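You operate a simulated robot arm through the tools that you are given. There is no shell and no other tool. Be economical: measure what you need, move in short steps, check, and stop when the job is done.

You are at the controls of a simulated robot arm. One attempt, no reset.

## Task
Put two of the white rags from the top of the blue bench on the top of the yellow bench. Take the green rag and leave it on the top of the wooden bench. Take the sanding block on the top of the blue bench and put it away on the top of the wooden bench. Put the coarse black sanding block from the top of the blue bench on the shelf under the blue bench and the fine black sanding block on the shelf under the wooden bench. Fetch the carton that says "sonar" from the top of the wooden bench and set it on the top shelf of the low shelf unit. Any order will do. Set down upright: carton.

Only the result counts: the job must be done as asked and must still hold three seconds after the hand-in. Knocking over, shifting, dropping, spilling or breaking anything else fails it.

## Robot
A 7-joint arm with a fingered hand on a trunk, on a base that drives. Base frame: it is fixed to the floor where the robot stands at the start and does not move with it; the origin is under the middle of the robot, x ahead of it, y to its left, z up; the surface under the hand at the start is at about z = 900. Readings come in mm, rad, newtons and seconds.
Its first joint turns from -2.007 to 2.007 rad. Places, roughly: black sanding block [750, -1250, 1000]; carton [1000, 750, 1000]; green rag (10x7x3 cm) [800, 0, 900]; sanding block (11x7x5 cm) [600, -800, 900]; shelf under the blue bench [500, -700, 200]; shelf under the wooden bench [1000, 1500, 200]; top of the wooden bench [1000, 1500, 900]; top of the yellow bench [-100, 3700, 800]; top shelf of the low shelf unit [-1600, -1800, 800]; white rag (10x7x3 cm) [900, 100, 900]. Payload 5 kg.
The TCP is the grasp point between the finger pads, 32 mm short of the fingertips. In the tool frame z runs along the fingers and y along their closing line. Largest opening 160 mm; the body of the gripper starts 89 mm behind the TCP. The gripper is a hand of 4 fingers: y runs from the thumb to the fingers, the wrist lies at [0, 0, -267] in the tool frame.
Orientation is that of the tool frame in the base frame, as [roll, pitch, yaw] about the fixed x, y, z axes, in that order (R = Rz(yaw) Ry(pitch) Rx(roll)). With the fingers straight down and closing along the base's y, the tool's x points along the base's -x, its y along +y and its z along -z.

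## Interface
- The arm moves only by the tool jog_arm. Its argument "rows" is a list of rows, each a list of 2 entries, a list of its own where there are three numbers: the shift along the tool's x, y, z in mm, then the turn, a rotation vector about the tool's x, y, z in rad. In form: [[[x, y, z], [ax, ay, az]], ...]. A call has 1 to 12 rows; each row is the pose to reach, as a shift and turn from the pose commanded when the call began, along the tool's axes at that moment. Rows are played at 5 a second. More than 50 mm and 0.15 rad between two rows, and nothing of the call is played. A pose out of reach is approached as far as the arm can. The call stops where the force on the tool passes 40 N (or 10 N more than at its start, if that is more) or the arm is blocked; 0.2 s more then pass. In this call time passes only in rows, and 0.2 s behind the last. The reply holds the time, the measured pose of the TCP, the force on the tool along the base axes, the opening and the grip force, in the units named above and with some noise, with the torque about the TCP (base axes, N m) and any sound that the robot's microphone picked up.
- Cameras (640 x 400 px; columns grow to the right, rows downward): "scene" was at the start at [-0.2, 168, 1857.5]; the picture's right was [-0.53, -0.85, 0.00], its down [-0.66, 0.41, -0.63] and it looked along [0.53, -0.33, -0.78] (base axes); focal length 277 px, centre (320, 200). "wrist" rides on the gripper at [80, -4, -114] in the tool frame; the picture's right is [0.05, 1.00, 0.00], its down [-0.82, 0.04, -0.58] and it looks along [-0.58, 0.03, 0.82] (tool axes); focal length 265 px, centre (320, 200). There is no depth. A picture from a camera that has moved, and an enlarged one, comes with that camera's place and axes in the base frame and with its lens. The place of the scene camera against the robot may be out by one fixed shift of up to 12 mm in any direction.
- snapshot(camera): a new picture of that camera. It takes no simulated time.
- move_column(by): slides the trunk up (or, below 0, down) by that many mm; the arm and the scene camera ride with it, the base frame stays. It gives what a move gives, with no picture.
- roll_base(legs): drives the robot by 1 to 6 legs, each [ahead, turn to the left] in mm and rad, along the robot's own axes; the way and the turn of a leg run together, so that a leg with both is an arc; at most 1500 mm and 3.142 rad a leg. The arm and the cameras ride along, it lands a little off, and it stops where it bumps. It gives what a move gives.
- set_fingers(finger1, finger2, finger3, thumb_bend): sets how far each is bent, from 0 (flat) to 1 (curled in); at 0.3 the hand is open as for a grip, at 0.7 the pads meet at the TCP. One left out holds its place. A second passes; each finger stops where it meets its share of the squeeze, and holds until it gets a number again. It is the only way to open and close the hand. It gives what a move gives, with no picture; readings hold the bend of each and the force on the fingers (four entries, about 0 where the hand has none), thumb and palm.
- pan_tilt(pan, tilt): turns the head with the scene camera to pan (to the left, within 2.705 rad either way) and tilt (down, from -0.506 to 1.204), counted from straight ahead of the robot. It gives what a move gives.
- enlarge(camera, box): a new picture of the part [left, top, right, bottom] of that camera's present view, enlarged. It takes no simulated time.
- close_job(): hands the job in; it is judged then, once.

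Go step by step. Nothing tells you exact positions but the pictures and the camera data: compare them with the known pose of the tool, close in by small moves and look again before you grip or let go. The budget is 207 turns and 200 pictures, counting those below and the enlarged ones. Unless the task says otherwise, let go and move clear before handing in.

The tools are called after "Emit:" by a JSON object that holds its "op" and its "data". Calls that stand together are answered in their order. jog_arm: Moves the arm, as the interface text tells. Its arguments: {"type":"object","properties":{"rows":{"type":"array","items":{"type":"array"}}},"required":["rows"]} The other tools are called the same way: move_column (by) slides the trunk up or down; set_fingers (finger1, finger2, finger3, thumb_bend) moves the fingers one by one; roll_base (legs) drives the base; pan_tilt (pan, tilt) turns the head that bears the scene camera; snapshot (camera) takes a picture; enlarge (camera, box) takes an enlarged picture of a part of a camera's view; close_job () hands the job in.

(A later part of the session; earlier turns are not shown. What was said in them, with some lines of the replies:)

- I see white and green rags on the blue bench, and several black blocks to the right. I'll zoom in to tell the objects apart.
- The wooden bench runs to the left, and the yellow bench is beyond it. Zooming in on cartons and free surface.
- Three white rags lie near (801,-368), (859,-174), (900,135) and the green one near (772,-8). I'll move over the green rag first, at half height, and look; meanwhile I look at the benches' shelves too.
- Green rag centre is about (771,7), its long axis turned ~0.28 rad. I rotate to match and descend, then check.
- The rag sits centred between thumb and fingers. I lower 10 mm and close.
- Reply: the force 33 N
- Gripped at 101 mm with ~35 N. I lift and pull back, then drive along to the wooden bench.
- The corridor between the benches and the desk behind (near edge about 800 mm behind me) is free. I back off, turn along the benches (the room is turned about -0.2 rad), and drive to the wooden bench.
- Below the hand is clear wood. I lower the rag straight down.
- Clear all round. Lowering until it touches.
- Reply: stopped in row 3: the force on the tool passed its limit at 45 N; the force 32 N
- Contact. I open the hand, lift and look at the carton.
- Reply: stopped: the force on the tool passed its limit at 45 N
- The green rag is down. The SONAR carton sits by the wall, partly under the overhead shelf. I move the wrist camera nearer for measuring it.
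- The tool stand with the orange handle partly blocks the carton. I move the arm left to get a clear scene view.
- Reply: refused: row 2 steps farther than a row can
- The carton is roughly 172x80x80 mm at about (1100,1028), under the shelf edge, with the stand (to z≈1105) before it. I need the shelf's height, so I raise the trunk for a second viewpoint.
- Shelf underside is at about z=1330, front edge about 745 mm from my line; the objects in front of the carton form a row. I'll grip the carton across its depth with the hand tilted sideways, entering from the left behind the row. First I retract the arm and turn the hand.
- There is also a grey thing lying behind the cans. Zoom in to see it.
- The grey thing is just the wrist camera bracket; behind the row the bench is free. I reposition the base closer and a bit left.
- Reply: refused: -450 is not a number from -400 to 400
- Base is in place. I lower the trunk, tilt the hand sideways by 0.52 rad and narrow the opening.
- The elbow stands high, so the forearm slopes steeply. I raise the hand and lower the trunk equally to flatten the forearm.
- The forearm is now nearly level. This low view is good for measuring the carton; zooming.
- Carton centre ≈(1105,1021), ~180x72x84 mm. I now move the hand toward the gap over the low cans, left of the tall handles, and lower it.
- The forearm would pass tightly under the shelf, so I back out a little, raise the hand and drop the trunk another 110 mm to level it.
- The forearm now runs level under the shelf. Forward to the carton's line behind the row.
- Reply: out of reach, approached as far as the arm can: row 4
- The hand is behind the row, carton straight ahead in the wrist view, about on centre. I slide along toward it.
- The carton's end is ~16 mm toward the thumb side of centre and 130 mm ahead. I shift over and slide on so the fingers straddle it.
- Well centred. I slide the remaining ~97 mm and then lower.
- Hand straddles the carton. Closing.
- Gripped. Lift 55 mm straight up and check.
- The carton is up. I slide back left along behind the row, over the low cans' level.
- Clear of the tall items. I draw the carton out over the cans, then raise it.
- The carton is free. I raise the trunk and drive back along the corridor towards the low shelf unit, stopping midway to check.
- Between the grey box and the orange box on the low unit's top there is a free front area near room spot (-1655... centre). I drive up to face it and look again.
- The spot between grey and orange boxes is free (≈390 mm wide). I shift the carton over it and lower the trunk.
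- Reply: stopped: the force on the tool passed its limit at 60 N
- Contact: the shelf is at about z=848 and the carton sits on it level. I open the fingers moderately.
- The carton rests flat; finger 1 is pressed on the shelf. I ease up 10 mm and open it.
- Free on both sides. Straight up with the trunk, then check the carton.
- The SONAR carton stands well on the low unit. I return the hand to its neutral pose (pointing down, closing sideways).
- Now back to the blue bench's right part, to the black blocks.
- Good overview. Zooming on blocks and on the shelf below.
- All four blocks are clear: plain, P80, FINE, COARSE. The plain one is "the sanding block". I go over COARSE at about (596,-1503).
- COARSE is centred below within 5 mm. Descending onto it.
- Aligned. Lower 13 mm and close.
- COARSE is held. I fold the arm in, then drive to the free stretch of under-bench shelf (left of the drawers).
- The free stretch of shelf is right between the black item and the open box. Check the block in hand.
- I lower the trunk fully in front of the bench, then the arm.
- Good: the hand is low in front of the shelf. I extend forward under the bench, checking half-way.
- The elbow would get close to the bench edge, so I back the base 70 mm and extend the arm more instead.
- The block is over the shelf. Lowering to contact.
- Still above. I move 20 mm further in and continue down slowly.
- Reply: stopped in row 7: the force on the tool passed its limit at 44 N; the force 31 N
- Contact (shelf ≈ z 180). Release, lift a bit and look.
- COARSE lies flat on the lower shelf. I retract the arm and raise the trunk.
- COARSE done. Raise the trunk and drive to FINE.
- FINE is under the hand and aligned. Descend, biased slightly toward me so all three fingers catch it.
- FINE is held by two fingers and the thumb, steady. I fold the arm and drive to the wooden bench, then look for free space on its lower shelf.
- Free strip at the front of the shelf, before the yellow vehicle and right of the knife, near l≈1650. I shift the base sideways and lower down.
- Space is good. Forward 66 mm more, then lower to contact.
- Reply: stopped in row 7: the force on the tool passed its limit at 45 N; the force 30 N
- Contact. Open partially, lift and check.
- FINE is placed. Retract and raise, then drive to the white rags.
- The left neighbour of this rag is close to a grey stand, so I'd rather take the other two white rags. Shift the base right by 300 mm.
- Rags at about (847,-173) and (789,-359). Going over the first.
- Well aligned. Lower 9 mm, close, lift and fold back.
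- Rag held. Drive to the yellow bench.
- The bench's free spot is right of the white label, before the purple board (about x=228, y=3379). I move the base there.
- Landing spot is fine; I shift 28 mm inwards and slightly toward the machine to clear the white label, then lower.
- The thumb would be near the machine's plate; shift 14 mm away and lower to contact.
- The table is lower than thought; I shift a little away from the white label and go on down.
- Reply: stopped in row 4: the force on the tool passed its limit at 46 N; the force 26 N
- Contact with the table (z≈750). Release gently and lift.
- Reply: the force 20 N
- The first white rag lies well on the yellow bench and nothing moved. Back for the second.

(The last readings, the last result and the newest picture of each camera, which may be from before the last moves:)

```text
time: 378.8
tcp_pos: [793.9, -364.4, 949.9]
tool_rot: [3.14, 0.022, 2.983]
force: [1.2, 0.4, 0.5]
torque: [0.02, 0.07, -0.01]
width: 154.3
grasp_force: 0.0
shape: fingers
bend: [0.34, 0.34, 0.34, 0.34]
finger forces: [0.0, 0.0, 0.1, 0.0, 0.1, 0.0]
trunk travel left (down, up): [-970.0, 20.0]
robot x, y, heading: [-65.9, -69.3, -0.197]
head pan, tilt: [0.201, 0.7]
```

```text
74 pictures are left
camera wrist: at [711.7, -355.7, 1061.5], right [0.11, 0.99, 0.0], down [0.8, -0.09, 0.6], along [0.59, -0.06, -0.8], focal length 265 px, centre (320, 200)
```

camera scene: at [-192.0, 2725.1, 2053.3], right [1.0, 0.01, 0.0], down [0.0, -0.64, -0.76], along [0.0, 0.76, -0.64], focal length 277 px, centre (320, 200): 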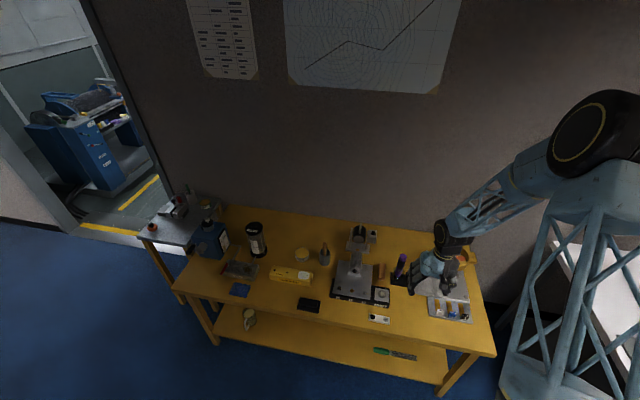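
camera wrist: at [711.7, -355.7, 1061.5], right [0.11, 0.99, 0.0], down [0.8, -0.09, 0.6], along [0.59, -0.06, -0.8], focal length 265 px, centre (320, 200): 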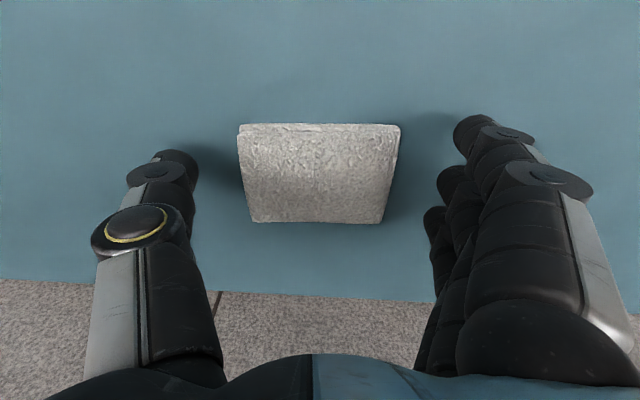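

Emit:
{"op": "jog_arm", "data": {"rows": [[[0, 0, 9], [0, 0, 0]]]}}

Emit:
{"op": "set_fingers", "data": {"finger1": 0.7, "finger2": 0.7, "finger3": 0.7, "thumb_bend": 0.7}}

Emit:
{"op": "jog_arm", "data": {"rows": [[[0, 0, -30], [0, 0, 0]], [[0, 0, -75], [0, 0, 0]], [[0, 0, -120], [0, 0, 0]], [[0, 0, -165], [0, 0, 0]], [[0, 0, -210], [0, 0, 0]], [[0, 0, -255], [0, 0, 0]], [[40, 0, -265], [0, 0, 0.02]], [[82, 0, -265], [0, 0, 0.04]], [[124, 0, -265], [0, 0, 0.06]], [[166, 0, -265], [0, 0, 0.08]], [[200, 0, -265], [0, 0, 0.09]]]}}

Emit:
{"op": "snapshot", "data": {"camera": "wrist"}}

```text
time: 379.1
tcp_pos: [794.7, -367.1, 940.9]
tool_rot: [3.141, 0.021, 2.985]
force: [0.1, 0.4, -0.5]
torque: [-0.02, 0.03, 0.01]
width: 154.8
grasp_force: 0.1
shape: fingers
bend: [0.34, 0.34, 0.34, 0.34]
finger forces: [0.0, 0.1, 0.0, 0.1, 0.1, 0.1]
trunk travel left (down, up): [-970.0, 20.0]
robot x, y, heading: [-60.5, -68.2, -0.199]
head pan, tilt: [0.201, 0.7]
```

```text
time: 380.1
tcp_pos: [795.4, -365.1, 941.3]
tool_rot: [3.138, 0.021, 2.984]
force: [-0.1, 0.0, 3.1]
torque: [0.11, -0.01, 0.05]
width: 91.0
grasp_force: 28.9
shape: fingers
bend: [0.53, 0.48, 0.48, 0.52]
finger forces: [18.3, 8.4, 7.5, 0.0, 23.6, 0.0]
trunk travel left (down, up): [-970.0, 20.0]
robot x, y, heading: [-62.5, -68.4, -0.201]
head pan, tilt: [0.201, 0.7]
```

```text
time: 382.6
tcp_pos: [590.8, -334.6, 1200.9]
tool_rot: [3.137, 0.022, 2.893]
force: [0.2, -0.3, 0.0]
torque: [-0.03, 0.0, -0.02]
width: 90.9
grasp_force: 27.8
shape: fingers
bend: [0.53, 0.48, 0.48, 0.53]
finger forces: [17.3, 8.2, 7.5, 0.1, 23.3, 0.0]
trunk travel left (down, up): [-970.0, 20.0]
robot x, y, heading: [-65.5, -67.2, -0.198]
head pan, tilt: [0.201, 0.7]
```

```text
73 pictures are left
camera wrist: at [508.5, -316.5, 1312.7], right [0.2, 0.98, 0.0], down [0.79, -0.16, 0.6], along [0.58, -0.11, -0.8], focal length 265 px, centre (320, 200)
```

wrist: 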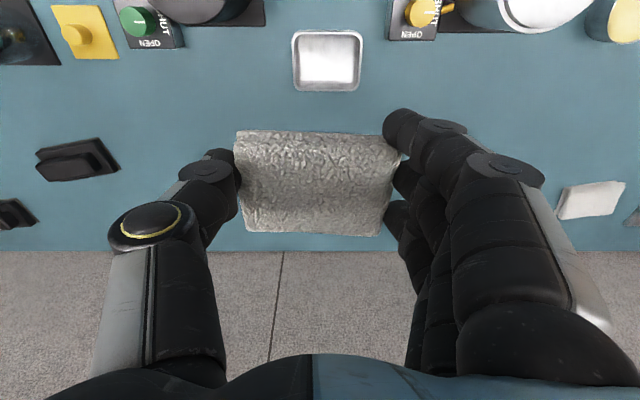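

Second rag held. Driving to the left part of the yellow bench.

Emit:
{"op": "roll_base", "data": {"legs": [[-230, 0], [0, 1.569], [1000, 0], [980, 0], [0, 0.978], [1181, 0]]}}

Emit:
{"op": "roll_base", "data": {"legs": [[0, -0.978]]}}

Emit:
{"op": "pan_tilt", "data": {"pan": -0.1, "tilt": 0.8}}

Emit:
{"op": "snapshot", "data": {"camera": "scene"}}

Emit:
{"op": "snapshot", "data": {"camera": "wrist"}}

```text
time: 406.0
tcp_pos: [-1260.8, 3277.1, 1200.0]
tool_rot: [3.139, 0.022, -0.805]
force: [0.4, -0.3, -0.5]
torque: [-0.01, 0.01, 0.0]
width: 90.2
grasp_force: 23.9
shape: fingers
bend: [0.54, 0.48, 0.48, 0.53]
finger forces: [10.1, 8.4, 7.5, 0.0, 22.5, 0.1]
trunk travel left (down, up): [-970.0, 20.0]
robot x, y, heading: [-841.7, 2701.9, 2.394]
head pan, tilt: [0.201, 0.7]
```

```text
time: 409.1
tcp_pos: [-601.0, 3369.0, 1200.0]
tool_rot: [3.138, 0.023, -1.782]
force: [-0.9, 0.1, -0.2]
torque: [0.0, -0.02, -0.04]
width: 90.3
grasp_force: 24.1
shape: fingers
bend: [0.54, 0.48, 0.48, 0.53]
finger forces: [9.8, 8.3, 7.4, 0.1, 22.4, 0.0]
trunk travel left (down, up): [-970.0, 20.0]
robot x, y, heading: [-839.8, 2706.1, 1.41]
head pan, tilt: [0.201, 0.7]
```

```text
time: 409.9
tcp_pos: [-601.9, 3371.0, 1200.5]
tool_rot: [3.139, 0.021, -1.78]
force: [-1.2, 0.6, -0.3]
torque: [0.0, 0.01, 0.01]
width: 90.5
grasp_force: 24.0
shape: fingers
bend: [0.54, 0.48, 0.48, 0.53]
finger forces: [9.9, 8.3, 7.4, 0.0, 22.4, 0.0]
trunk travel left (down, up): [-970.0, 20.0]
robot x, y, heading: [-845.6, 2707.2, 1.409]
head pan, tilt: [-0.099, 0.799]
```

```text
72 pictures are left
camera scene: at [-1036.7, 2762.5, 2135.0], right [0.97, -0.26, 0.0], down [-0.18, -0.69, -0.7], along [0.18, 0.67, -0.72], focal length 277 px, centre (320, 200)
```

scene: 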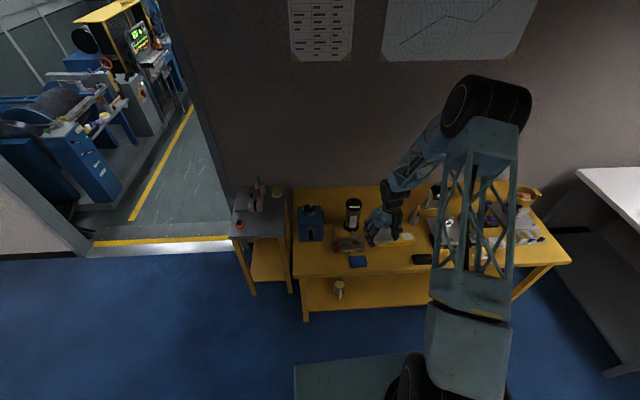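

```text
71 pictures are left
camera wrist: at [-615.2, 3289.5, 1312.2], right [-0.99, 0.16, 0.0], down [0.13, 0.79, 0.59], along [0.09, 0.59, -0.8], focal length 265 px, centre (320, 200)
```

wrist: 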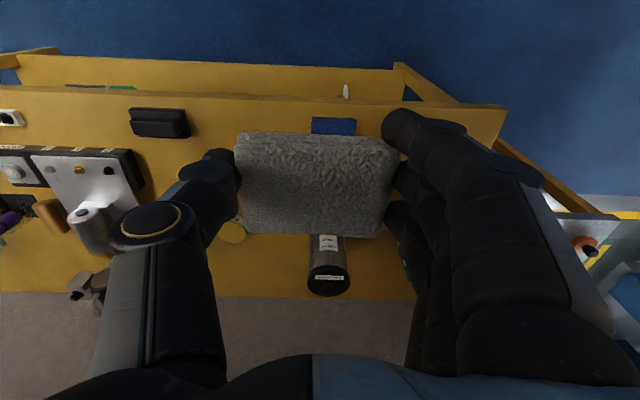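

Emit:
{"op": "roll_base", "data": {"legs": [[120, 0]]}}

Emit:
{"op": "jog_arm", "data": {"rows": [[[-10, -36, 0], [0, 0, 0]], [[-20, -72, 0], [0, 0, 0]], [[-29, -108, 0], [0, 0, 0]], [[-37, -144, 0], [0, 0, 0]]]}}

Emit:
{"op": "move_column", "data": {"by": -260}}

Emit:
{"op": "snapshot", "data": {"camera": "wrist"}}

Emit:
{"op": "enlarge", "data": {"camera": "scene", "box": [270, 150, 520, 310]}}

```text
time: 411.1
tcp_pos: [-580.4, 3489.4, 1199.4]
tool_rot: [3.138, 0.02, -1.783]
force: [-0.6, 0.7, -1.8]
torque: [-0.04, 0.01, 0.01]
width: 90.1
grasp_force: 24.0
shape: fingers
bend: [0.54, 0.48, 0.48, 0.53]
finger forces: [10.0, 8.3, 7.5, 0.0, 22.4, 0.0]
trunk travel left (down, up): [-970.0, 20.0]
robot x, y, heading: [-823.4, 2824.8, 1.408]
head pan, tilt: [-0.099, 0.799]
```

```text
time: 412.1
tcp_pos: [-431.6, 3493.5, 1199.0]
tool_rot: [3.136, 0.021, -1.782]
force: [0.7, -0.1, -0.6]
torque: [0.01, 0.02, 0.01]
width: 89.6
grasp_force: 24.2
shape: fingers
bend: [0.54, 0.48, 0.48, 0.53]
finger forces: [9.4, 8.4, 7.4, 0.0, 22.5, 0.0]
trunk travel left (down, up): [-970.0, 20.0]
robot x, y, heading: [-824.0, 2821.8, 1.41]
head pan, tilt: [-0.099, 0.799]
```

```text
time: 414.8
tcp_pos: [-431.5, 3494.9, 940.3]
tool_rot: [3.139, 0.021, -1.783]
force: [0.2, -0.2, -1.2]
torque: [0.0, 0.0, -0.02]
width: 89.9
grasp_force: 23.8
shape: fingers
bend: [0.54, 0.48, 0.48, 0.53]
finger forces: [9.3, 8.4, 7.5, 0.1, 22.4, 0.1]
trunk travel left (down, up): [-710.0, 280.0]
robot x, y, heading: [-821.1, 2825.9, 1.41]
head pan, tilt: [-0.099, 0.799]
```

```text
70 pictures are left
camera wrist: at [-446.6, 3413.3, 1051.9], right [-0.99, 0.16, 0.0], down [0.13, 0.79, 0.59], along [0.09, 0.59, -0.8], focal length 265 px, centre (320, 200)
```

wrist: 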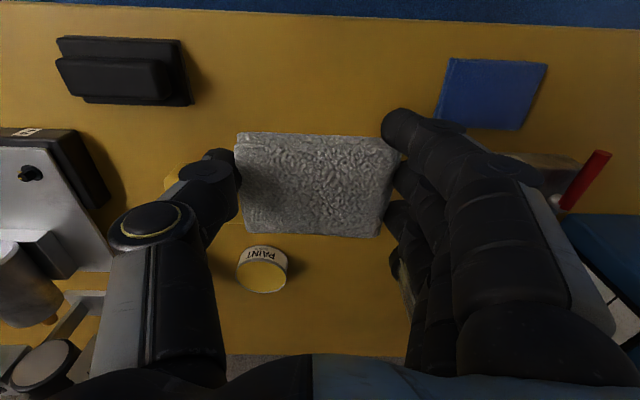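

```text
2.50 times, centred on (395, 230) of scene
camera zoom: at [-1016.8, 2881.9, 1875.1], right [0.97, -0.26, 0.0], down [-0.19, -0.69, -0.7], along [0.18, 0.67, -0.72], focal length 693 px, centre (132, 125)
```

zoom: 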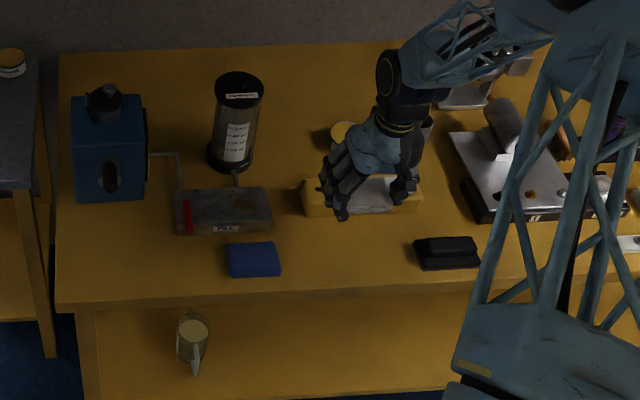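

The gap between black block and blue sponge is centred below. I shift 20 mm frontward to clear the yellow float, and lower.

Emit:
{"op": "jog_arm", "data": {"rows": [[[20, 0, 20], [0, 0, 0]], [[22, 0, 60], [0, 0, 0]], [[22, 0, 100], [0, 0, 0]], [[22, 0, 125], [0, 0, 0]]]}}

Emit:
{"op": "snapshot", "data": {"camera": "wrist"}}

Emit:
{"op": "enlarge", "data": {"camera": "scene", "box": [320, 180, 480, 290]}}

```text
time: 415.8
tcp_pos: [-437.1, 3476.4, 815.6]
tool_rot: [3.138, 0.022, -1.783]
force: [0.1, 0.6, 0.8]
torque: [-0.01, 0.03, 0.0]
width: 89.6
grasp_force: 23.9
shape: fingers
bend: [0.54, 0.48, 0.48, 0.53]
finger forces: [9.3, 8.6, 7.4, 0.1, 22.3, 0.1]
trunk travel left (down, up): [-710.0, 280.0]
robot x, y, heading: [-825.0, 2828.2, 1.411]
head pan, tilt: [-0.099, 0.799]
```

```text
68 pictures are left
camera wrist: at [-451.8, 3396.1, 927.0], right [-0.99, 0.16, 0.0], down [0.13, 0.79, 0.59], along [0.09, 0.59, -0.8], focal length 265 px, centre (320, 200)
```

wrist: 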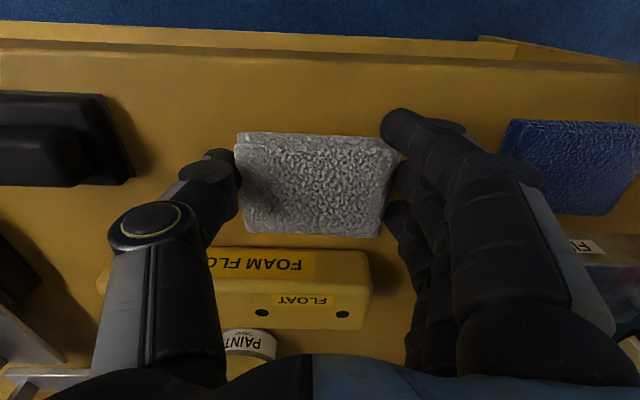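

```text
3.64 times, centred on (400, 235) of scene
camera zoom: at [-1016.4, 2882.3, 1875.1], right [0.97, -0.26, 0.0], down [-0.19, -0.69, -0.7], along [0.18, 0.67, -0.72], focal length 1008 px, centre (29, 73)
```

zoom: 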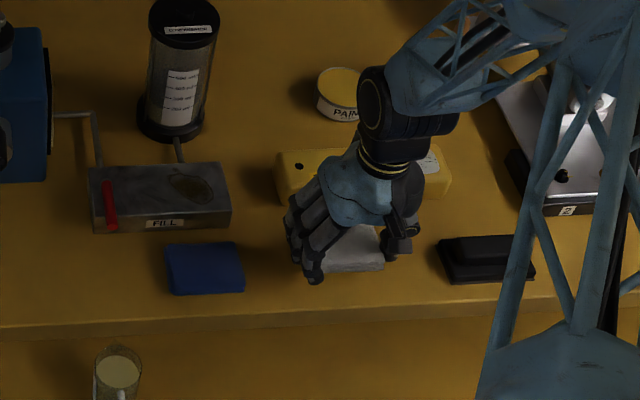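

Emit:
{"op": "jog_arm", "data": {"rows": [[[0, 0, 8], [0, 0, 0]], [[0, 0, 14], [0, 0, 0]], [[0, 0, 18], [0, 0, 0]], [[0, 0, 22], [0, 0, 0]], [[0, 0, 25], [0, 0, 0]], [[0, 0, 28], [0, 0, 0]], [[0, 0, 31], [0, 0, 0]], [[0, 0, 34], [0, 0, 0]]]}}

Emit:
{"op": "snapshot", "data": {"camera": "wrist"}}

```text
time: 417.3
tcp_pos: [-436.1, 3479.4, 789.0]
tool_rot: [3.14, 0.026, -1.783]
force: [-3.6, -7.7, 27.0]
torque: [-0.6, 1.27, 0.24]
width: 89.6
grasp_force: 34.2
shape: fingers
bend: [0.57, 0.48, 0.48, 0.53]
finger forces: [27.7, 8.4, 8.2, 0.0, 22.9, 0.0]
trunk travel left (down, up): [-710.0, 280.0]
robot x, y, heading: [-823.8, 2825.9, 1.408]
head pan, tilt: [-0.099, 0.799]
stopped in row 7: the force on the tool passed its limit at 45 N (the readings are from after the stop); the commanded pose is now the measured one
```

```text
66 pictures are left
camera wrist: at [-450.7, 3396.4, 901.8], right [-0.99, 0.16, 0.0], down [0.13, 0.79, 0.6], along [0.1, 0.59, -0.8], focal length 265 px, centre (320, 200)
```

wrist: 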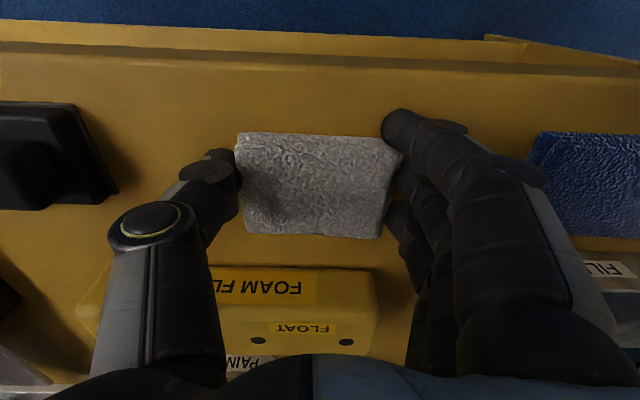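

Contact at the same height as before. Release and lift.

Emit:
{"op": "set_fingers", "data": {"finger1": 0.4, "finger2": 0.4, "finger3": 0.4, "thumb_bend": 0.4}}

Emit:
{"op": "jog_arm", "data": {"rows": [[[0, 0, -8], [0, 0, 0]], [[0, 0, -40], [0, 0, 0]], [[0, 0, -80], [0, 0, 0]]]}}

Emit:
{"op": "move_column", "data": {"by": 270}}

Emit:
{"op": "snapshot", "data": {"camera": "wrist"}}

Emit:
{"op": "enlarge", "data": {"camera": "scene", "box": [270, 150, 590, 330]}}

```text
time: 418.3
tcp_pos: [-435.7, 3478.0, 789.2]
tool_rot: [3.14, 0.025, -1.783]
force: [3.9, -1.1, 9.2]
torque: [-0.25, 0.31, 0.1]
width: 108.5
grasp_force: 4.5
shape: fingers
bend: [0.65, 0.4, 0.4, 0.4]
finger forces: [8.8, 0.0, 0.1, 0.0, 0.4, 0.0]
trunk travel left (down, up): [-710.0, 280.0]
robot x, y, heading: [-821.7, 2825.9, 1.406]
head pan, tilt: [-0.099, 0.799]
```

```text
time: 419.1
tcp_pos: [-438.1, 3473.9, 867.1]
tool_rot: [3.14, 0.023, -1.784]
force: [-1.0, -0.6, -0.4]
torque: [0.01, -0.02, 0.01]
width: 131.2
grasp_force: 0.1
shape: fingers
bend: [0.4, 0.4, 0.4, 0.4]
finger forces: [0.0, 0.0, 0.0, 0.0, 0.0, 0.0]
trunk travel left (down, up): [-710.0, 280.0]
robot x, y, heading: [-825.1, 2825.9, 1.411]
head pan, tilt: [-0.099, 0.799]
```

```text
time: 421.9
tcp_pos: [-436.7, 3475.4, 1137.0]
tool_rot: [3.141, 0.025, -1.783]
force: [0.3, 0.0, 0.5]
torque: [0.0, -0.03, 0.0]
width: 131.5
grasp_force: 0.1
shape: fingers
bend: [0.4, 0.4, 0.4, 0.4]
finger forces: [0.0, 0.1, 0.0, 0.0, 0.0, 0.1]
trunk travel left (down, up): [-980.0, 10.0]
robot x, y, heading: [-821.5, 2826.1, 1.406]
head pan, tilt: [-0.099, 0.799]
```

```text
65 pictures are left
camera wrist: at [-451.2, 3394.3, 1248.5], right [-0.99, 0.16, 0.0], down [0.13, 0.79, 0.6], along [0.1, 0.59, -0.8], focal length 265 px, centre (320, 200)
```

wrist: 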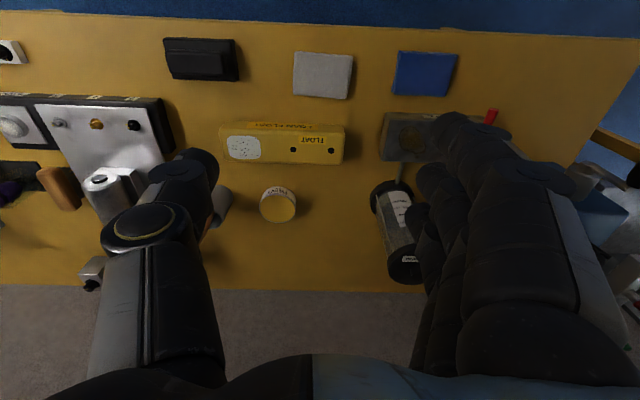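

```text
2.00 times, centred on (430, 240) of scene
camera zoom: at [-1016.6, 2882.1, 2145.0], right [0.97, -0.26, 0.0], down [-0.19, -0.69, -0.7], along [0.18, 0.67, -0.72], focal length 555 px, centre (100, 120)
```

zoom: 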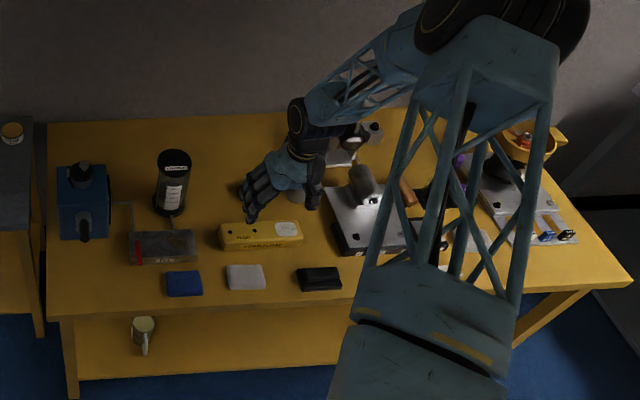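

Both white rags are on the yellow bench. Now the plain sanding block on the blue bench.

Emit:
{"op": "jog_arm", "data": {"rows": [[[27, 32, 0], [0, 0, 0]], [[54, 64, 0], [0, 0, 0]], [[80, 96, 0], [0, 0, 0]], [[107, 128, 0], [0, 0, 0]], [[134, 160, 0], [0, 0, 0]], [[160, 192, 0], [0, 0, 0]]]}}

Emit:
{"op": "roll_base", "data": {"legs": [[0, -2.183], [1298, 0], [0, -0.996], [1218, 0], [1218, 0], [0, 1.571]]}}

Emit:
{"op": "roll_base", "data": {"legs": [[240, 0]]}}

Emit:
{"op": "snapshot", "data": {"camera": "wrist"}}

```text
time: 423.3
tcp_pos: [-659.2, 3359.7, 1137.8]
tool_rot: [3.14, 0.024, -1.784]
force: [-1.0, 0.0, -0.3]
torque: [0.01, -0.05, 0.01]
width: 131.4
grasp_force: 0.1
shape: fingers
bend: [0.4, 0.4, 0.4, 0.4]
finger forces: [0.1, 0.1, 0.1, 0.0, 0.0, 0.0]
trunk travel left (down, up): [-980.0, 10.0]
robot x, y, heading: [-823.3, 2826.1, 1.407]
head pan, tilt: [-0.099, 0.799]
```

```text
time: 453.5
tcp_pos: [257.4, -648.0, 1137.4]
tool_rot: [3.14, 0.023, 2.922]
force: [0.5, 0.3, -0.5]
torque: [-0.02, -0.01, 0.0]
width: 131.4
grasp_force: 0.0
shape: fingers
bend: [0.4, 0.4, 0.4, 0.4]
finger forces: [0.0, 0.1, 0.1, 0.1, 0.0, 0.0]
trunk travel left (down, up): [-980.0, 10.0]
robot x, y, heading: [-275.7, -481.8, -0.164]
head pan, tilt: [-0.099, 0.799]
```

```text
time: 455.1
tcp_pos: [448.9, -680.4, 1137.1]
tool_rot: [3.14, 0.024, 2.925]
force: [0.2, 0.0, -0.5]
torque: [-0.02, 0.02, -0.03]
width: 131.5
grasp_force: 0.0
shape: fingers
bend: [0.4, 0.4, 0.4, 0.4]
finger forces: [0.0, 0.1, 0.1, 0.1, 0.0, 0.1]
trunk travel left (down, up): [-980.0, 10.0]
robot x, y, heading: [-89.1, -515.1, -0.165]
head pan, tilt: [-0.099, 0.799]
stopped in leg 1: the robot was blocked; the commanded pose is now the measured one
```

```text
63 pictures are left
camera wrist: at [365.1, -665.6, 1248.4], right [0.16, 0.99, 0.0], down [0.79, -0.13, 0.6], along [0.59, -0.1, -0.8], focal length 265 px, centre (320, 200)
```

wrist: 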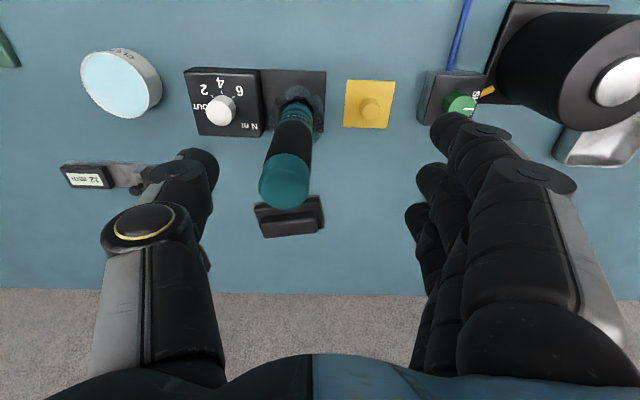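

The base bumped at the bench front (I was slightly too close). I back off 60 mm and check the lower shelf and bench top.

Emit:
{"op": "roll_base", "data": {"legs": [[-60, 0]]}}

Emit:
{"op": "pan_tilt", "data": {"pan": 0.0, "tilt": 1.1}}

Emit:
{"op": "snapshot", "data": {"camera": "scene"}}

Emit:
{"op": "snapshot", "data": {"camera": "wrist"}}

```text
time: 456.1
tcp_pos: [384.0, -669.9, 1139.4]
tool_rot: [3.141, 0.027, 2.924]
force: [-1.0, -0.4, 0.4]
torque: [-0.01, -0.04, -0.02]
width: 131.6
grasp_force: 0.1
shape: fingers
bend: [0.4, 0.4, 0.4, 0.4]
finger forces: [0.0, 0.1, 0.0, 0.1, 0.1, 0.1]
trunk travel left (down, up): [-980.0, 10.0]
robot x, y, heading: [-149.1, -501.9, -0.166]
head pan, tilt: [-0.099, 0.799]
```

```text
time: 456.9
tcp_pos: [386.2, -669.0, 1138.3]
tool_rot: [3.141, 0.028, 2.925]
force: [-0.3, -1.2, 0.4]
torque: [-0.01, 0.0, 0.04]
width: 131.4
grasp_force: 0.1
shape: fingers
bend: [0.4, 0.4, 0.4, 0.4]
finger forces: [0.1, 0.0, 0.0, 0.0, 0.0, 0.1]
trunk travel left (down, up): [-980.0, 10.0]
robot x, y, heading: [-146.9, -506.1, -0.167]
head pan, tilt: [0.0, 1.1]
```

```text
62 pictures are left
camera scene: at [-116.8, -297.6, 2123.3], right [-0.16, -0.99, 0.0], down [-0.88, 0.15, -0.45], along [0.45, -0.07, -0.89], focal length 277 px, centre (320, 200)
```

scene: 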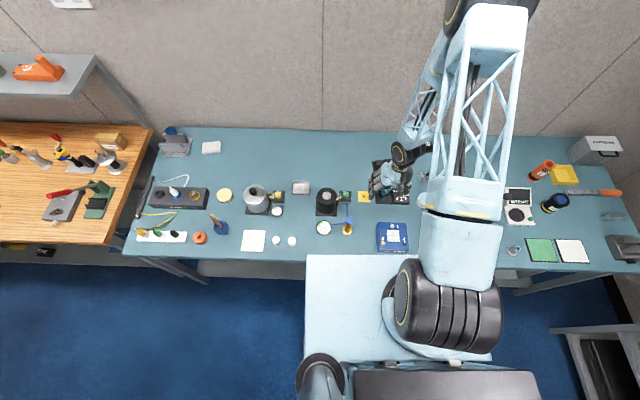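

```text
61 pictures are left
camera wrist: at [303.5, -655.1, 1249.2], right [0.16, 0.99, 0.0], down [0.79, -0.13, 0.6], along [0.59, -0.1, -0.8], focal length 265 px, centre (320, 200)
```

wrist: 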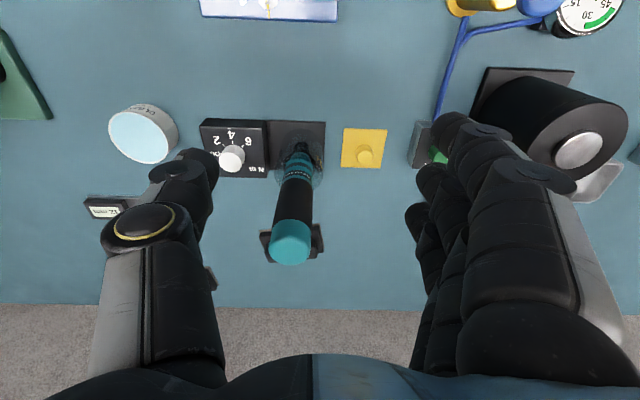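

Nothing on top was disturbed. The plain block is at about (637,-762), behind the tall teal tool. I pass above it and align.

Emit:
{"op": "jog_arm", "data": {"rows": [[[0, 0, -42], [0, 0.01, -0.05]], [[-44, -6, -42], [0, 0.02, -0.1]], [[-88, -12, -42], [0, 0.028, -0.15]], [[-132, -19, -40], [0, 0.028, -0.185]], [[-176, -25, -38], [0, 0.028, -0.185]], [[-220, -31, -36], [0, 0.028, -0.185]], [[-264, -37, -35], [0, 0.028, -0.185]]]}}

Emit:
{"op": "snapshot", "data": {"camera": "wrist"}}

```text
time: 458.5
tcp_pos: [635.9, -763.4, 1175.5]
tool_rot: [3.141, -0.003, 3.109]
force: [0.8, -0.8, -0.6]
torque: [0.02, 0.02, 0.01]
width: 131.4
grasp_force: 0.1
shape: fingers
bend: [0.4, 0.4, 0.4, 0.4]
finger forces: [0.1, 0.0, 0.0, 0.1, 0.0, 0.0]
trunk travel left (down, up): [-980.0, 10.0]
robot x, y, heading: [-152.0, -500.5, -0.167]
head pan, tilt: [0.0, 1.1]
```

```text
60 pictures are left
camera wrist: at [554.8, -765.0, 1290.3], right [-0.02, 1.0, 0.0], down [0.82, 0.02, 0.57], along [0.57, 0.01, -0.82], focal length 265 px, centre (320, 200)
```

wrist: 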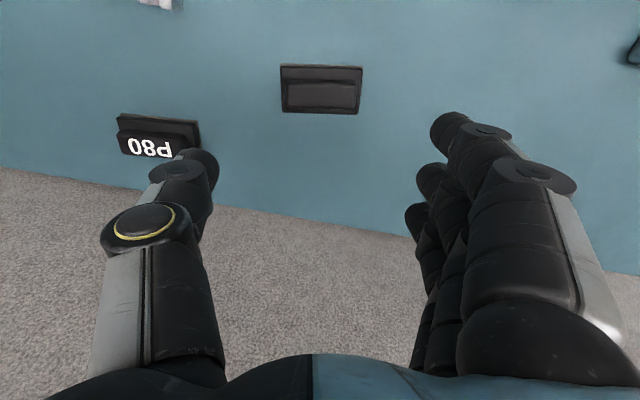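

Emit:
{"op": "set_fingers", "data": {"finger1": 0.34, "finger2": 0.34, "finger3": 0.34, "thumb_bend": 0.34}}

Emit:
{"op": "jog_arm", "data": {"rows": [[[-3, 0, 45], [0, 0, 0]], [[-6, 0, 90], [0, 0, 0]], [[-7, 0, 135], [0, 0, 0]], [[-7, 0, 180], [0, 0, 0]], [[-7, 0, 217], [0, 0, 0]]]}}

Emit:
{"op": "snapshot", "data": {"camera": "wrist"}}

```text
time: 459.5
tcp_pos: [634.9, -764.3, 1176.6]
tool_rot: [3.141, -0.003, 3.111]
force: [0.5, -0.4, -0.9]
torque: [0.01, -0.02, 0.0]
width: 154.4
grasp_force: 0.1
shape: fingers
bend: [0.34, 0.34, 0.34, 0.34]
finger forces: [0.0, 0.0, 0.1, 0.0, 0.0, 0.0]
trunk travel left (down, up): [-980.0, 10.0]
robot x, y, heading: [-146.8, -502.9, -0.166]
head pan, tilt: [0.0, 1.1]
```

```text
time: 460.7
tcp_pos: [642.7, -765.0, 960.5]
tool_rot: [3.141, -0.001, 3.11]
force: [1.2, 0.4, 0.5]
torque: [0.04, 0.01, 0.02]
width: 154.6
grasp_force: 0.1
shape: fingers
bend: [0.34, 0.34, 0.34, 0.34]
finger forces: [0.1, 0.1, 0.0, 0.1, 0.1, 0.0]
trunk travel left (down, up): [-980.0, 10.0]
robot x, y, heading: [-148.3, -500.4, -0.168]
head pan, tilt: [0.0, 1.1]
```

```text
59 pictures are left
camera wrist: at [561.1, -765.0, 1073.7], right [-0.02, 1.0, 0.0], down [0.82, 0.02, 0.58], along [0.58, 0.01, -0.82], focal length 265 px, centre (320, 200)
```

wrist: 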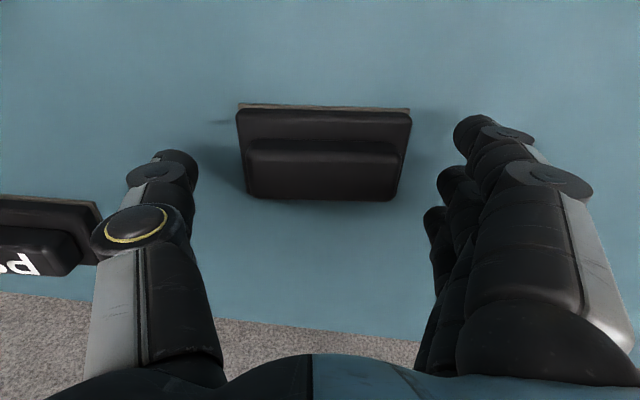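

Emit:
{"op": "jog_arm", "data": {"rows": [[[0, 3, 8], [0, 0, 0]], [[0, 3, 15], [0, 0, 0]]]}}

Emit:
{"op": "set_fingers", "data": {"finger1": 0.7, "finger2": 0.7, "finger3": 0.7, "thumb_bend": 0.7}}

Emit:
{"op": "jog_arm", "data": {"rows": [[[0, 0, -30], [0, 0, 0]], [[0, 0, -75], [0, 0, 0]], [[0, 0, -120], [0, 0, 0]], [[0, 0, -165], [0, 0, 0]], [[0, 0, -210], [0, 0, 0]], [[0, 0, -250], [0, 0, 0]]]}}

Emit:
{"op": "snapshot", "data": {"camera": "wrist"}}

```text
time: 461.3
tcp_pos: [641.4, -760.0, 946.7]
tool_rot: [-3.141, -0.003, 3.11]
force: [-0.3, -1.0, 0.8]
torque: [0.0, -0.02, -0.02]
width: 154.8
grasp_force: 0.1
shape: fingers
bend: [0.34, 0.34, 0.34, 0.34]
finger forces: [0.0, 0.1, 0.0, 0.0, 0.0, 0.0]
trunk travel left (down, up): [-980.0, 10.0]
robot x, y, heading: [-149.7, -504.1, -0.163]
head pan, tilt: [0.0, 1.1]
```

```text
time: 462.3
tcp_pos: [641.2, -757.9, 948.1]
tool_rot: [-3.141, -0.003, 3.11]
force: [1.2, 1.5, 4.2]
torque: [-0.28, -0.02, 0.02]
width: 114.6
grasp_force: 20.5
shape: fingers
bend: [0.45, 0.45, 0.45, 0.48]
finger forces: [7.1, 7.0, 7.2, 0.0, 20.0, 0.0]
trunk travel left (down, up): [-980.0, 10.0]
robot x, y, heading: [-144.5, -503.1, -0.165]
head pan, tilt: [0.0, 1.1]
```

```text
time: 463.7
tcp_pos: [639.2, -761.3, 1198.1]
tool_rot: [-3.14, -0.002, 3.109]
force: [0.4, 0.1, -2.4]
torque: [0.0, -0.08, 0.04]
width: 114.5
grasp_force: 18.2
shape: fingers
bend: [0.46, 0.45, 0.45, 0.48]
finger forces: [6.4, 6.5, 6.5, 0.0, 17.1, 0.1]
trunk travel left (down, up): [-980.0, 10.0]
robot x, y, heading: [-149.8, -497.4, -0.159]
head pan, tilt: [0.0, 1.1]
```

```text
58 pictures are left
camera wrist: at [559.0, -761.3, 1311.8], right [-0.02, 1.0, 0.0], down [0.82, 0.02, 0.58], along [0.58, 0.01, -0.82], focal length 265 px, centre (320, 200)
```

wrist: 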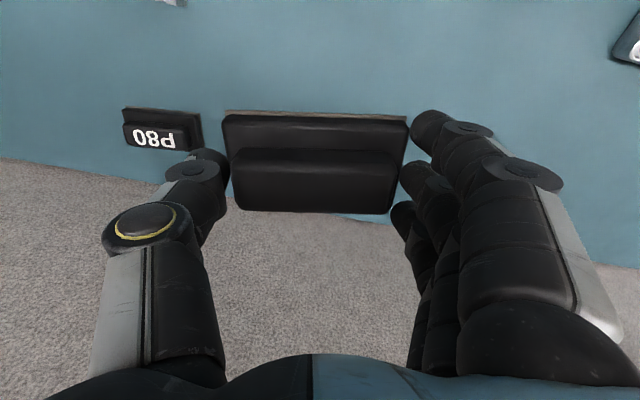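

All fingers hold the plain block. Retract over the tool and drive to the wooden bench.

Emit:
{"op": "jog_arm", "data": {"rows": [[[37, 15, 0], [0, 0, 0]], [[74, 30, 0], [0, 0, 0]], [[110, 45, 0], [0, 0, 0]], [[147, 60, 0], [0, 0, 0]], [[184, 75, 0], [0, 0, 0]], [[220, 90, 0], [0, 0, 0]]]}}

Emit:
{"op": "roll_base", "data": {"legs": [[-230, 0], [0, 1.536], [1014, 0], [1014, 0], [0, -1.571], [110, 0]]}}

Emit:
{"op": "pan_tilt", "data": {"pan": 0.3, "tilt": 0.8}}

Emit:
{"op": "snapshot", "data": {"camera": "scene"}}

Emit:
{"op": "snapshot", "data": {"camera": "wrist"}}

```text
time: 465.1
tcp_pos: [423.7, -662.2, 1196.1]
tool_rot: [-3.141, 0.0, 3.111]
force: [-0.4, 0.2, -1.5]
torque: [-0.02, -0.03, 0.0]
width: 114.4
grasp_force: 17.6
shape: fingers
bend: [0.46, 0.45, 0.45, 0.48]
finger forces: [6.4, 6.4, 6.4, 0.0, 17.0, 0.0]
trunk travel left (down, up): [-980.0, 10.0]
robot x, y, heading: [-149.1, -504.9, -0.169]
head pan, tilt: [0.0, 1.1]
```

```text
time: 485.4
tcp_pos: [738.4, 1306.2, 1196.0]
tool_rot: [3.14, -0.004, 3.04]
force: [0.6, -0.1, -1.6]
torque: [0.05, 0.05, 0.03]
width: 114.4
grasp_force: 17.3
shape: fingers
bend: [0.46, 0.45, 0.45, 0.48]
finger forces: [6.2, 6.2, 6.3, 0.0, 15.9, 0.1]
trunk travel left (down, up): [-980.0, 10.0]
robot x, y, heading: [177.9, 1508.0, -0.237]
head pan, tilt: [0.0, 1.1]
```

```text
time: 486.1
tcp_pos: [736.5, 1306.4, 1197.2]
tool_rot: [-3.141, -0.001, 3.042]
force: [-0.7, -0.9, -1.9]
torque: [0.02, 0.0, -0.05]
width: 114.2
grasp_force: 17.2
shape: fingers
bend: [0.46, 0.45, 0.45, 0.48]
finger forces: [6.1, 6.1, 6.3, 0.0, 15.9, 0.0]
trunk travel left (down, up): [-980.0, 10.0]
robot x, y, heading: [176.9, 1510.6, -0.235]
head pan, tilt: [0.3, 0.799]
```

```text
57 pictures are left
camera scene: at [240.8, 1729.7, 2145.0], right [0.07, -1.0, 0.0], down [-0.72, -0.05, -0.7], along [0.7, 0.05, -0.72], focal length 277 px, centre (320, 200)
```

scene: 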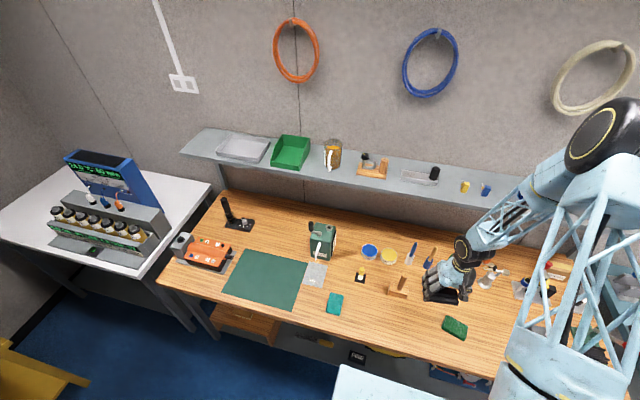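

```text
56 pictures are left
camera wrist: at [656.1, 1312.3, 1310.7], right [0.05, 1.0, 0.0], down [0.82, -0.04, 0.58], along [0.58, -0.03, -0.82], focal length 265 px, centre (320, 200)
```

wrist: 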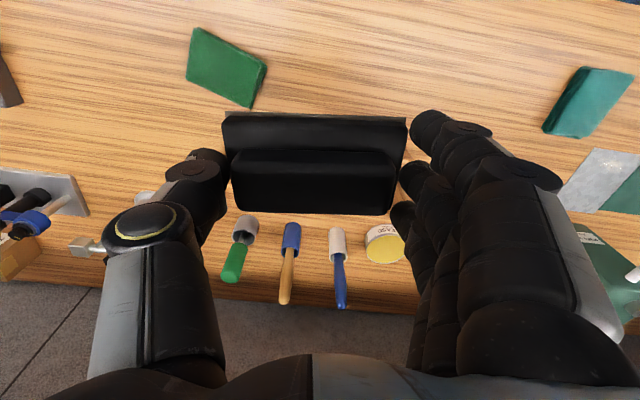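

The landing point is a bit close to the green rag; I shift 75 mm left and descend to check.

Emit:
{"op": "jog_arm", "data": {"rows": [[[9, 38, 0], [0, 0, 0]], [[18, 75, 0], [0, 0, 0]], [[18, 75, 45], [0, 0, 0]], [[18, 75, 90], [0, 0, 0]], [[18, 75, 135], [0, 0, 0]], [[18, 75, 180], [0, 0, 0]]]}}

Emit:
{"op": "snapshot", "data": {"camera": "wrist"}}

Emit:
{"op": "enlarge", "data": {"camera": "scene", "box": [320, 220, 520, 360]}}

```text
time: 487.6
tcp_pos: [727.2, 1383.2, 1018.1]
tool_rot: [3.141, -0.003, 3.041]
force: [1.0, 0.4, -2.8]
torque: [0.03, -0.02, 0.01]
width: 114.1
grasp_force: 16.5
shape: fingers
bend: [0.46, 0.45, 0.45, 0.48]
finger forces: [6.3, 6.3, 6.2, 0.1, 16.0, 0.1]
trunk travel left (down, up): [-980.0, 10.0]
robot x, y, heading: [176.3, 1504.4, -0.234]
head pan, tilt: [0.3, 0.799]
```

```text
55 pictures are left
camera wrist: at [646.8, 1388.9, 1131.7], right [0.05, 1.0, 0.0], down [0.82, -0.04, 0.58], along [0.58, -0.03, -0.82], focal length 265 px, centre (320, 200)
```

wrist: 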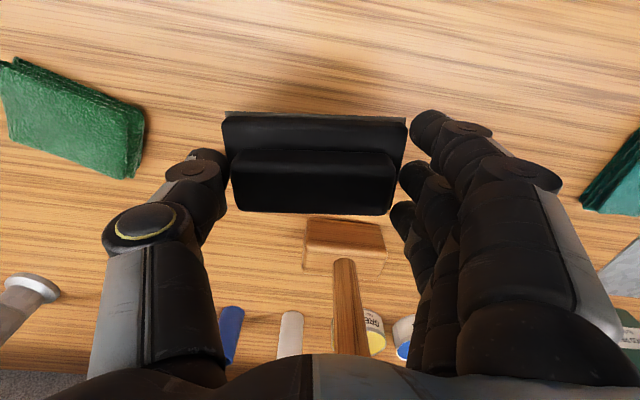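

```text
2.86 times, centred on (420, 290) of scene
camera zoom: at [242.2, 1730.4, 2145.0], right [0.07, -1.0, 0.0], down [-0.72, -0.05, -0.7], along [0.69, 0.05, -0.72], focal length 792 px, centre (34, -57)
```

zoom: 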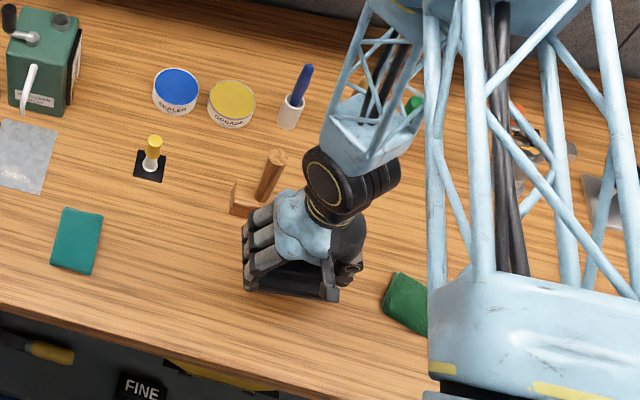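

Emit:
{"op": "jog_arm", "data": {"rows": [[[15, 0, 20], [0, 0, 0]], [[15, 0, 50], [0, 0, 0]], [[15, 0, 60], [0, 0, 0]], [[15, 0, 66], [0, 0, 0]], [[15, 0, 70], [0, 0, 0]], [[15, 0, 73], [0, 0, 0]], [[15, 0, 76], [0, 0, 0]], [[15, 0, 79], [0, 0, 0]]]}}

Emit:
{"op": "snapshot", "data": {"camera": "wrist"}}

```text
time: 489.1
tcp_pos: [711.3, 1386.2, 946.7]
tool_rot: [-3.14, 0.0, 3.04]
force: [-7.2, 4.4, 37.1]
torque: [-0.41, 0.3, -0.02]
width: 114.9
grasp_force: 24.5
shape: fingers
bend: [0.46, 0.45, 0.45, 0.49]
finger forces: [7.8, 7.7, 7.6, 0.0, 25.4, 0.1]
trunk travel left (down, up): [-980.0, 10.0]
robot x, y, heading: [177.9, 1508.0, -0.236]
head pan, tilt: [0.3, 0.799]
stopped in row 7: the force on the tool passed its limit at 45 N (the readings are from after the stop); the commanded pose is now the measured one
```

```text
53 pictures are left
camera wrist: at [630.1, 1390.9, 1059.9], right [0.05, 1.0, 0.0], down [0.81, -0.04, 0.58], along [0.58, -0.03, -0.82], focal length 265 px, centre (320, 200)
```

wrist: 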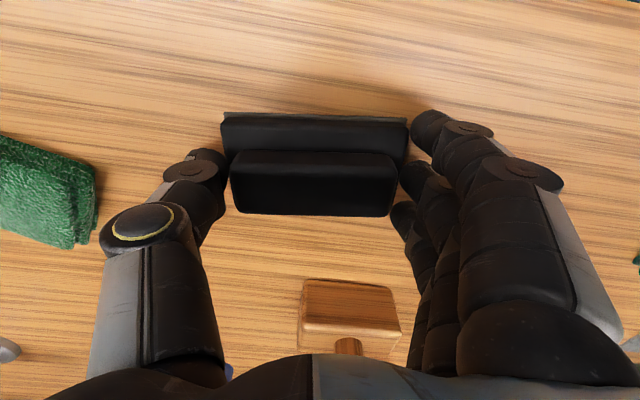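

Set down. Release and lift, then verify.

Emit:
{"op": "set_fingers", "data": {"finger1": 0.34, "finger2": 0.34, "finger3": 0.34, "thumb_bend": 0.34}}

Emit:
{"op": "jog_arm", "data": {"rows": [[[0, 0, -20], [0, 0, 0]], [[0, 0, -65], [0, 0, 0]], [[0, 0, -110], [0, 0, 0]], [[0, 0, -155], [0, 0, 0]], [[0, 0, -200], [0, 0, 0]], [[0, 0, -245], [0, 0, 0]]]}}

Emit:
{"op": "snapshot", "data": {"camera": "wrist"}}

Emit:
{"op": "enlarge", "data": {"camera": "scene", "box": [170, 190, 640, 400]}}

```text
time: 490.1
tcp_pos: [712.1, 1385.8, 944.6]
tool_rot: [-3.142, -0.003, 3.041]
force: [0.1, 0.0, -0.5]
torque: [0.02, 0.01, 0.0]
width: 154.5
grasp_force: 0.1
shape: fingers
bend: [0.34, 0.34, 0.34, 0.34]
finger forces: [0.0, 0.0, 0.0, 0.0, 0.0, 0.0]
trunk travel left (down, up): [-980.0, 10.0]
robot x, y, heading: [174.6, 1505.1, -0.227]
head pan, tilt: [0.3, 0.799]
```

```text
time: 491.5
tcp_pos: [709.8, 1383.0, 1192.0]
tool_rot: [3.14, 0.0, 3.039]
force: [0.4, -0.1, 0.6]
torque: [0.05, -0.09, -0.01]
width: 154.6
grasp_force: 0.0
shape: fingers
bend: [0.34, 0.34, 0.34, 0.34]
finger forces: [0.0, 0.0, 0.1, 0.1, 0.1, 0.0]
trunk travel left (down, up): [-980.0, 10.0]
robot x, y, heading: [176.2, 1508.8, -0.234]
head pan, tilt: [0.3, 0.799]
```

```text
52 pictures are left
camera wrist: at [629.1, 1387.7, 1304.7], right [0.05, 1.0, 0.0], down [0.82, -0.04, 0.58], along [0.58, -0.03, -0.82], focal length 265 px, centre (320, 200)
```

wrist: 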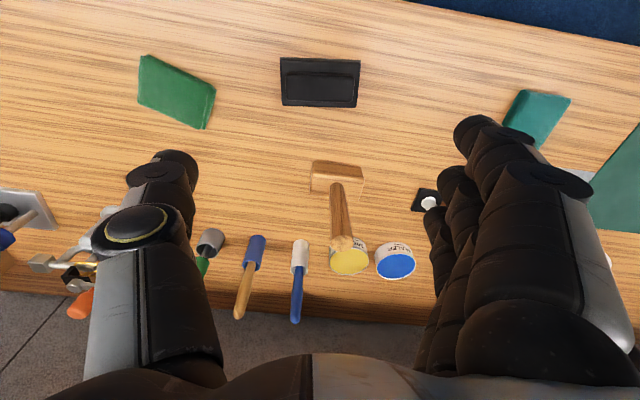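

```text
1.36 times, centred on (405, 295) of scene
camera zoom: at [238.1, 1728.7, 2145.1], right [0.07, -1.0, 0.0], down [-0.71, -0.05, -0.7], along [0.7, 0.05, -0.72], focal length 378 px, centre (204, 71)
```

zoom: 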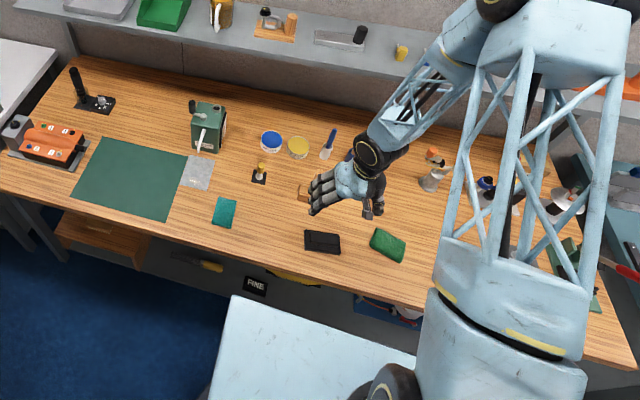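

All items placed. I verify the blue bench's lower shelf after the earlier bump.

Emit:
{"op": "roll_base", "data": {"legs": [[-320, 0]]}}

Emit:
{"op": "move_column", "data": {"by": -400}}

Emit:
{"op": "pan_tilt", "data": {"pan": -1.1, "tilt": 0.45}}

Emit:
{"op": "snapshot", "data": {"camera": "scene"}}

```text
time: 493.6
tcp_pos: [400.2, 1457.3, 1191.5]
tool_rot: [3.141, 0.0, 3.038]
force: [0.0, -0.1, -0.2]
torque: [0.03, -0.02, 0.02]
width: 154.3
grasp_force: 0.1
shape: fingers
bend: [0.34, 0.34, 0.34, 0.34]
finger forces: [0.0, 0.0, 0.0, 0.0, 0.0, 0.0]
trunk travel left (down, up): [-980.0, 10.0]
robot x, y, heading: [-135.7, 1582.1, -0.238]
head pan, tilt: [0.3, 0.799]
```

```text
time: 497.4
tcp_pos: [402.0, 1457.0, 789.8]
tool_rot: [-3.14, -0.001, 3.038]
force: [0.7, -0.3, 1.2]
torque: [-0.01, 0.0, -0.03]
width: 154.7
grasp_force: 0.1
shape: fingers
bend: [0.34, 0.34, 0.34, 0.34]
finger forces: [0.0, 0.2, 0.1, 0.0, 0.0, 0.0]
trunk travel left (down, up): [-580.0, 410.0]
robot x, y, heading: [-133.6, 1578.1, -0.238]
head pan, tilt: [0.3, 0.799]
```

```text
time: 499.0
tcp_pos: [400.5, 1456.6, 791.0]
tool_rot: [3.141, -0.001, 3.038]
force: [0.1, 0.0, 0.0]
torque: [0.0, -0.03, 0.02]
width: 154.8
grasp_force: 0.0
shape: fingers
bend: [0.34, 0.34, 0.34, 0.34]
finger forces: [0.0, 0.0, 0.0, 0.1, 0.1, 0.0]
trunk travel left (down, up): [-580.0, 410.0]
robot x, y, heading: [-134.7, 1581.7, -0.228]
head pan, tilt: [-1.1, 0.45]
```

```text
50 pictures are left
camera scene: at [-128.8, 1709.4, 1775.4], right [-0.97, -0.23, 0.0], down [-0.1, 0.42, -0.9], along [0.21, -0.88, -0.44], focal length 277 px, centre (320, 200)
```

scene: 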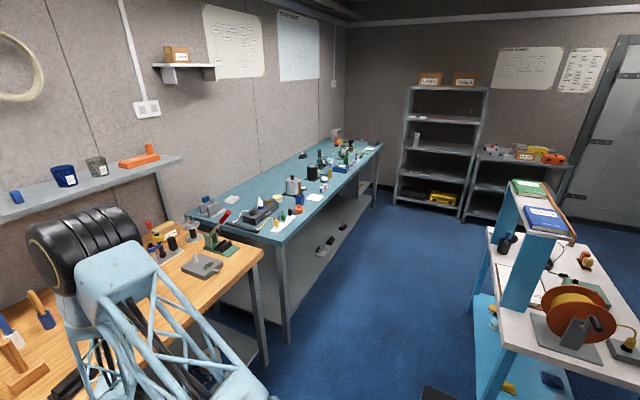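

Emit:
{"op": "enlarge", "data": {"camera": "scene", "box": [290, 180, 390, 260]}}

Emit:
{"op": "enlarge", "data": {"camera": "scene", "box": [460, 130, 580, 210]}}

```text
5.00 times, centred on (340, 220) of scene
camera zoom: at [-128.8, 1709.4, 1775.4], right [-0.97, -0.23, 0.0], down [-0.1, 0.42, -0.9], along [0.21, -0.88, -0.44], focal length 1387 px, centre (220, 100)
```

zoom: 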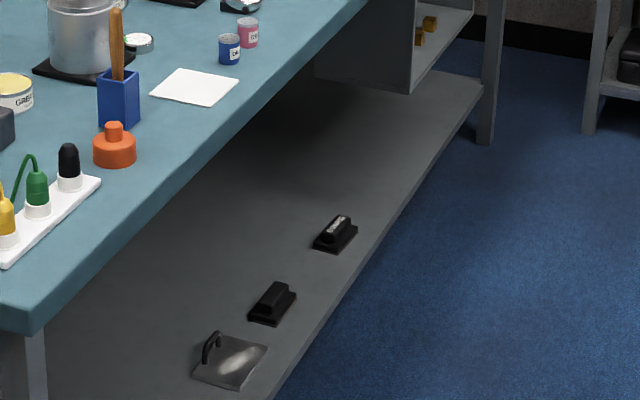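

```text
5.00 times, centred on (520, 170) of scene
camera zoom: at [-128.8, 1709.4, 1775.4], right [-0.97, -0.23, 0.0], down [-0.1, 0.42, -0.9], along [0.21, -0.88, -0.44], focal length 1387 px, centre (-680, 350)
```

zoom: 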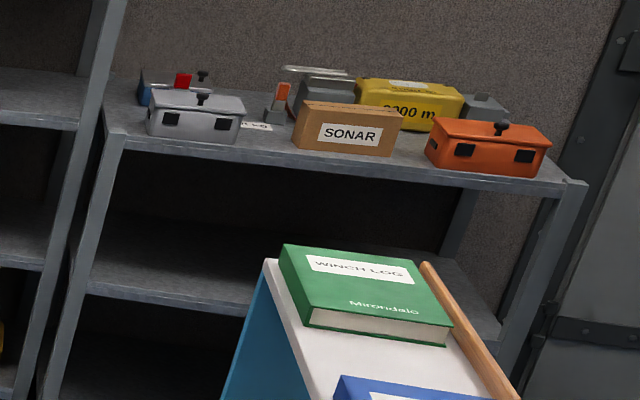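

Everything is in its place and undisturbed: COARSE on the blue bench's shelf, SONAR upright on the low unit. I hand in.

Emit:
{"op": "close_job", "data": {}}

```text
The job is handed in.
```

I've handed the job in: every item is in the place you asked for. I checked each one by camera after setting it down, but I haven't seen the judge's result.

- **White rags:** two are on top of the yellow bench.
- **Green rag and sanding block:** both are on top of the wooden bench. I took the plain black block without a label to be "the sanding block"; the fourth one, marked P80, stays on the blue bench.
- **Coarse block:** on the shelf under the blue bench.
- **Fine block:** on the shelf under the wooden bench.
- **SONAR carton:** upright on the top shelf of the low shelf unit.

The base bumped the front of the blue bench once. I backed off and looked again, and nothing on the bench top or the shelf below looked moved.
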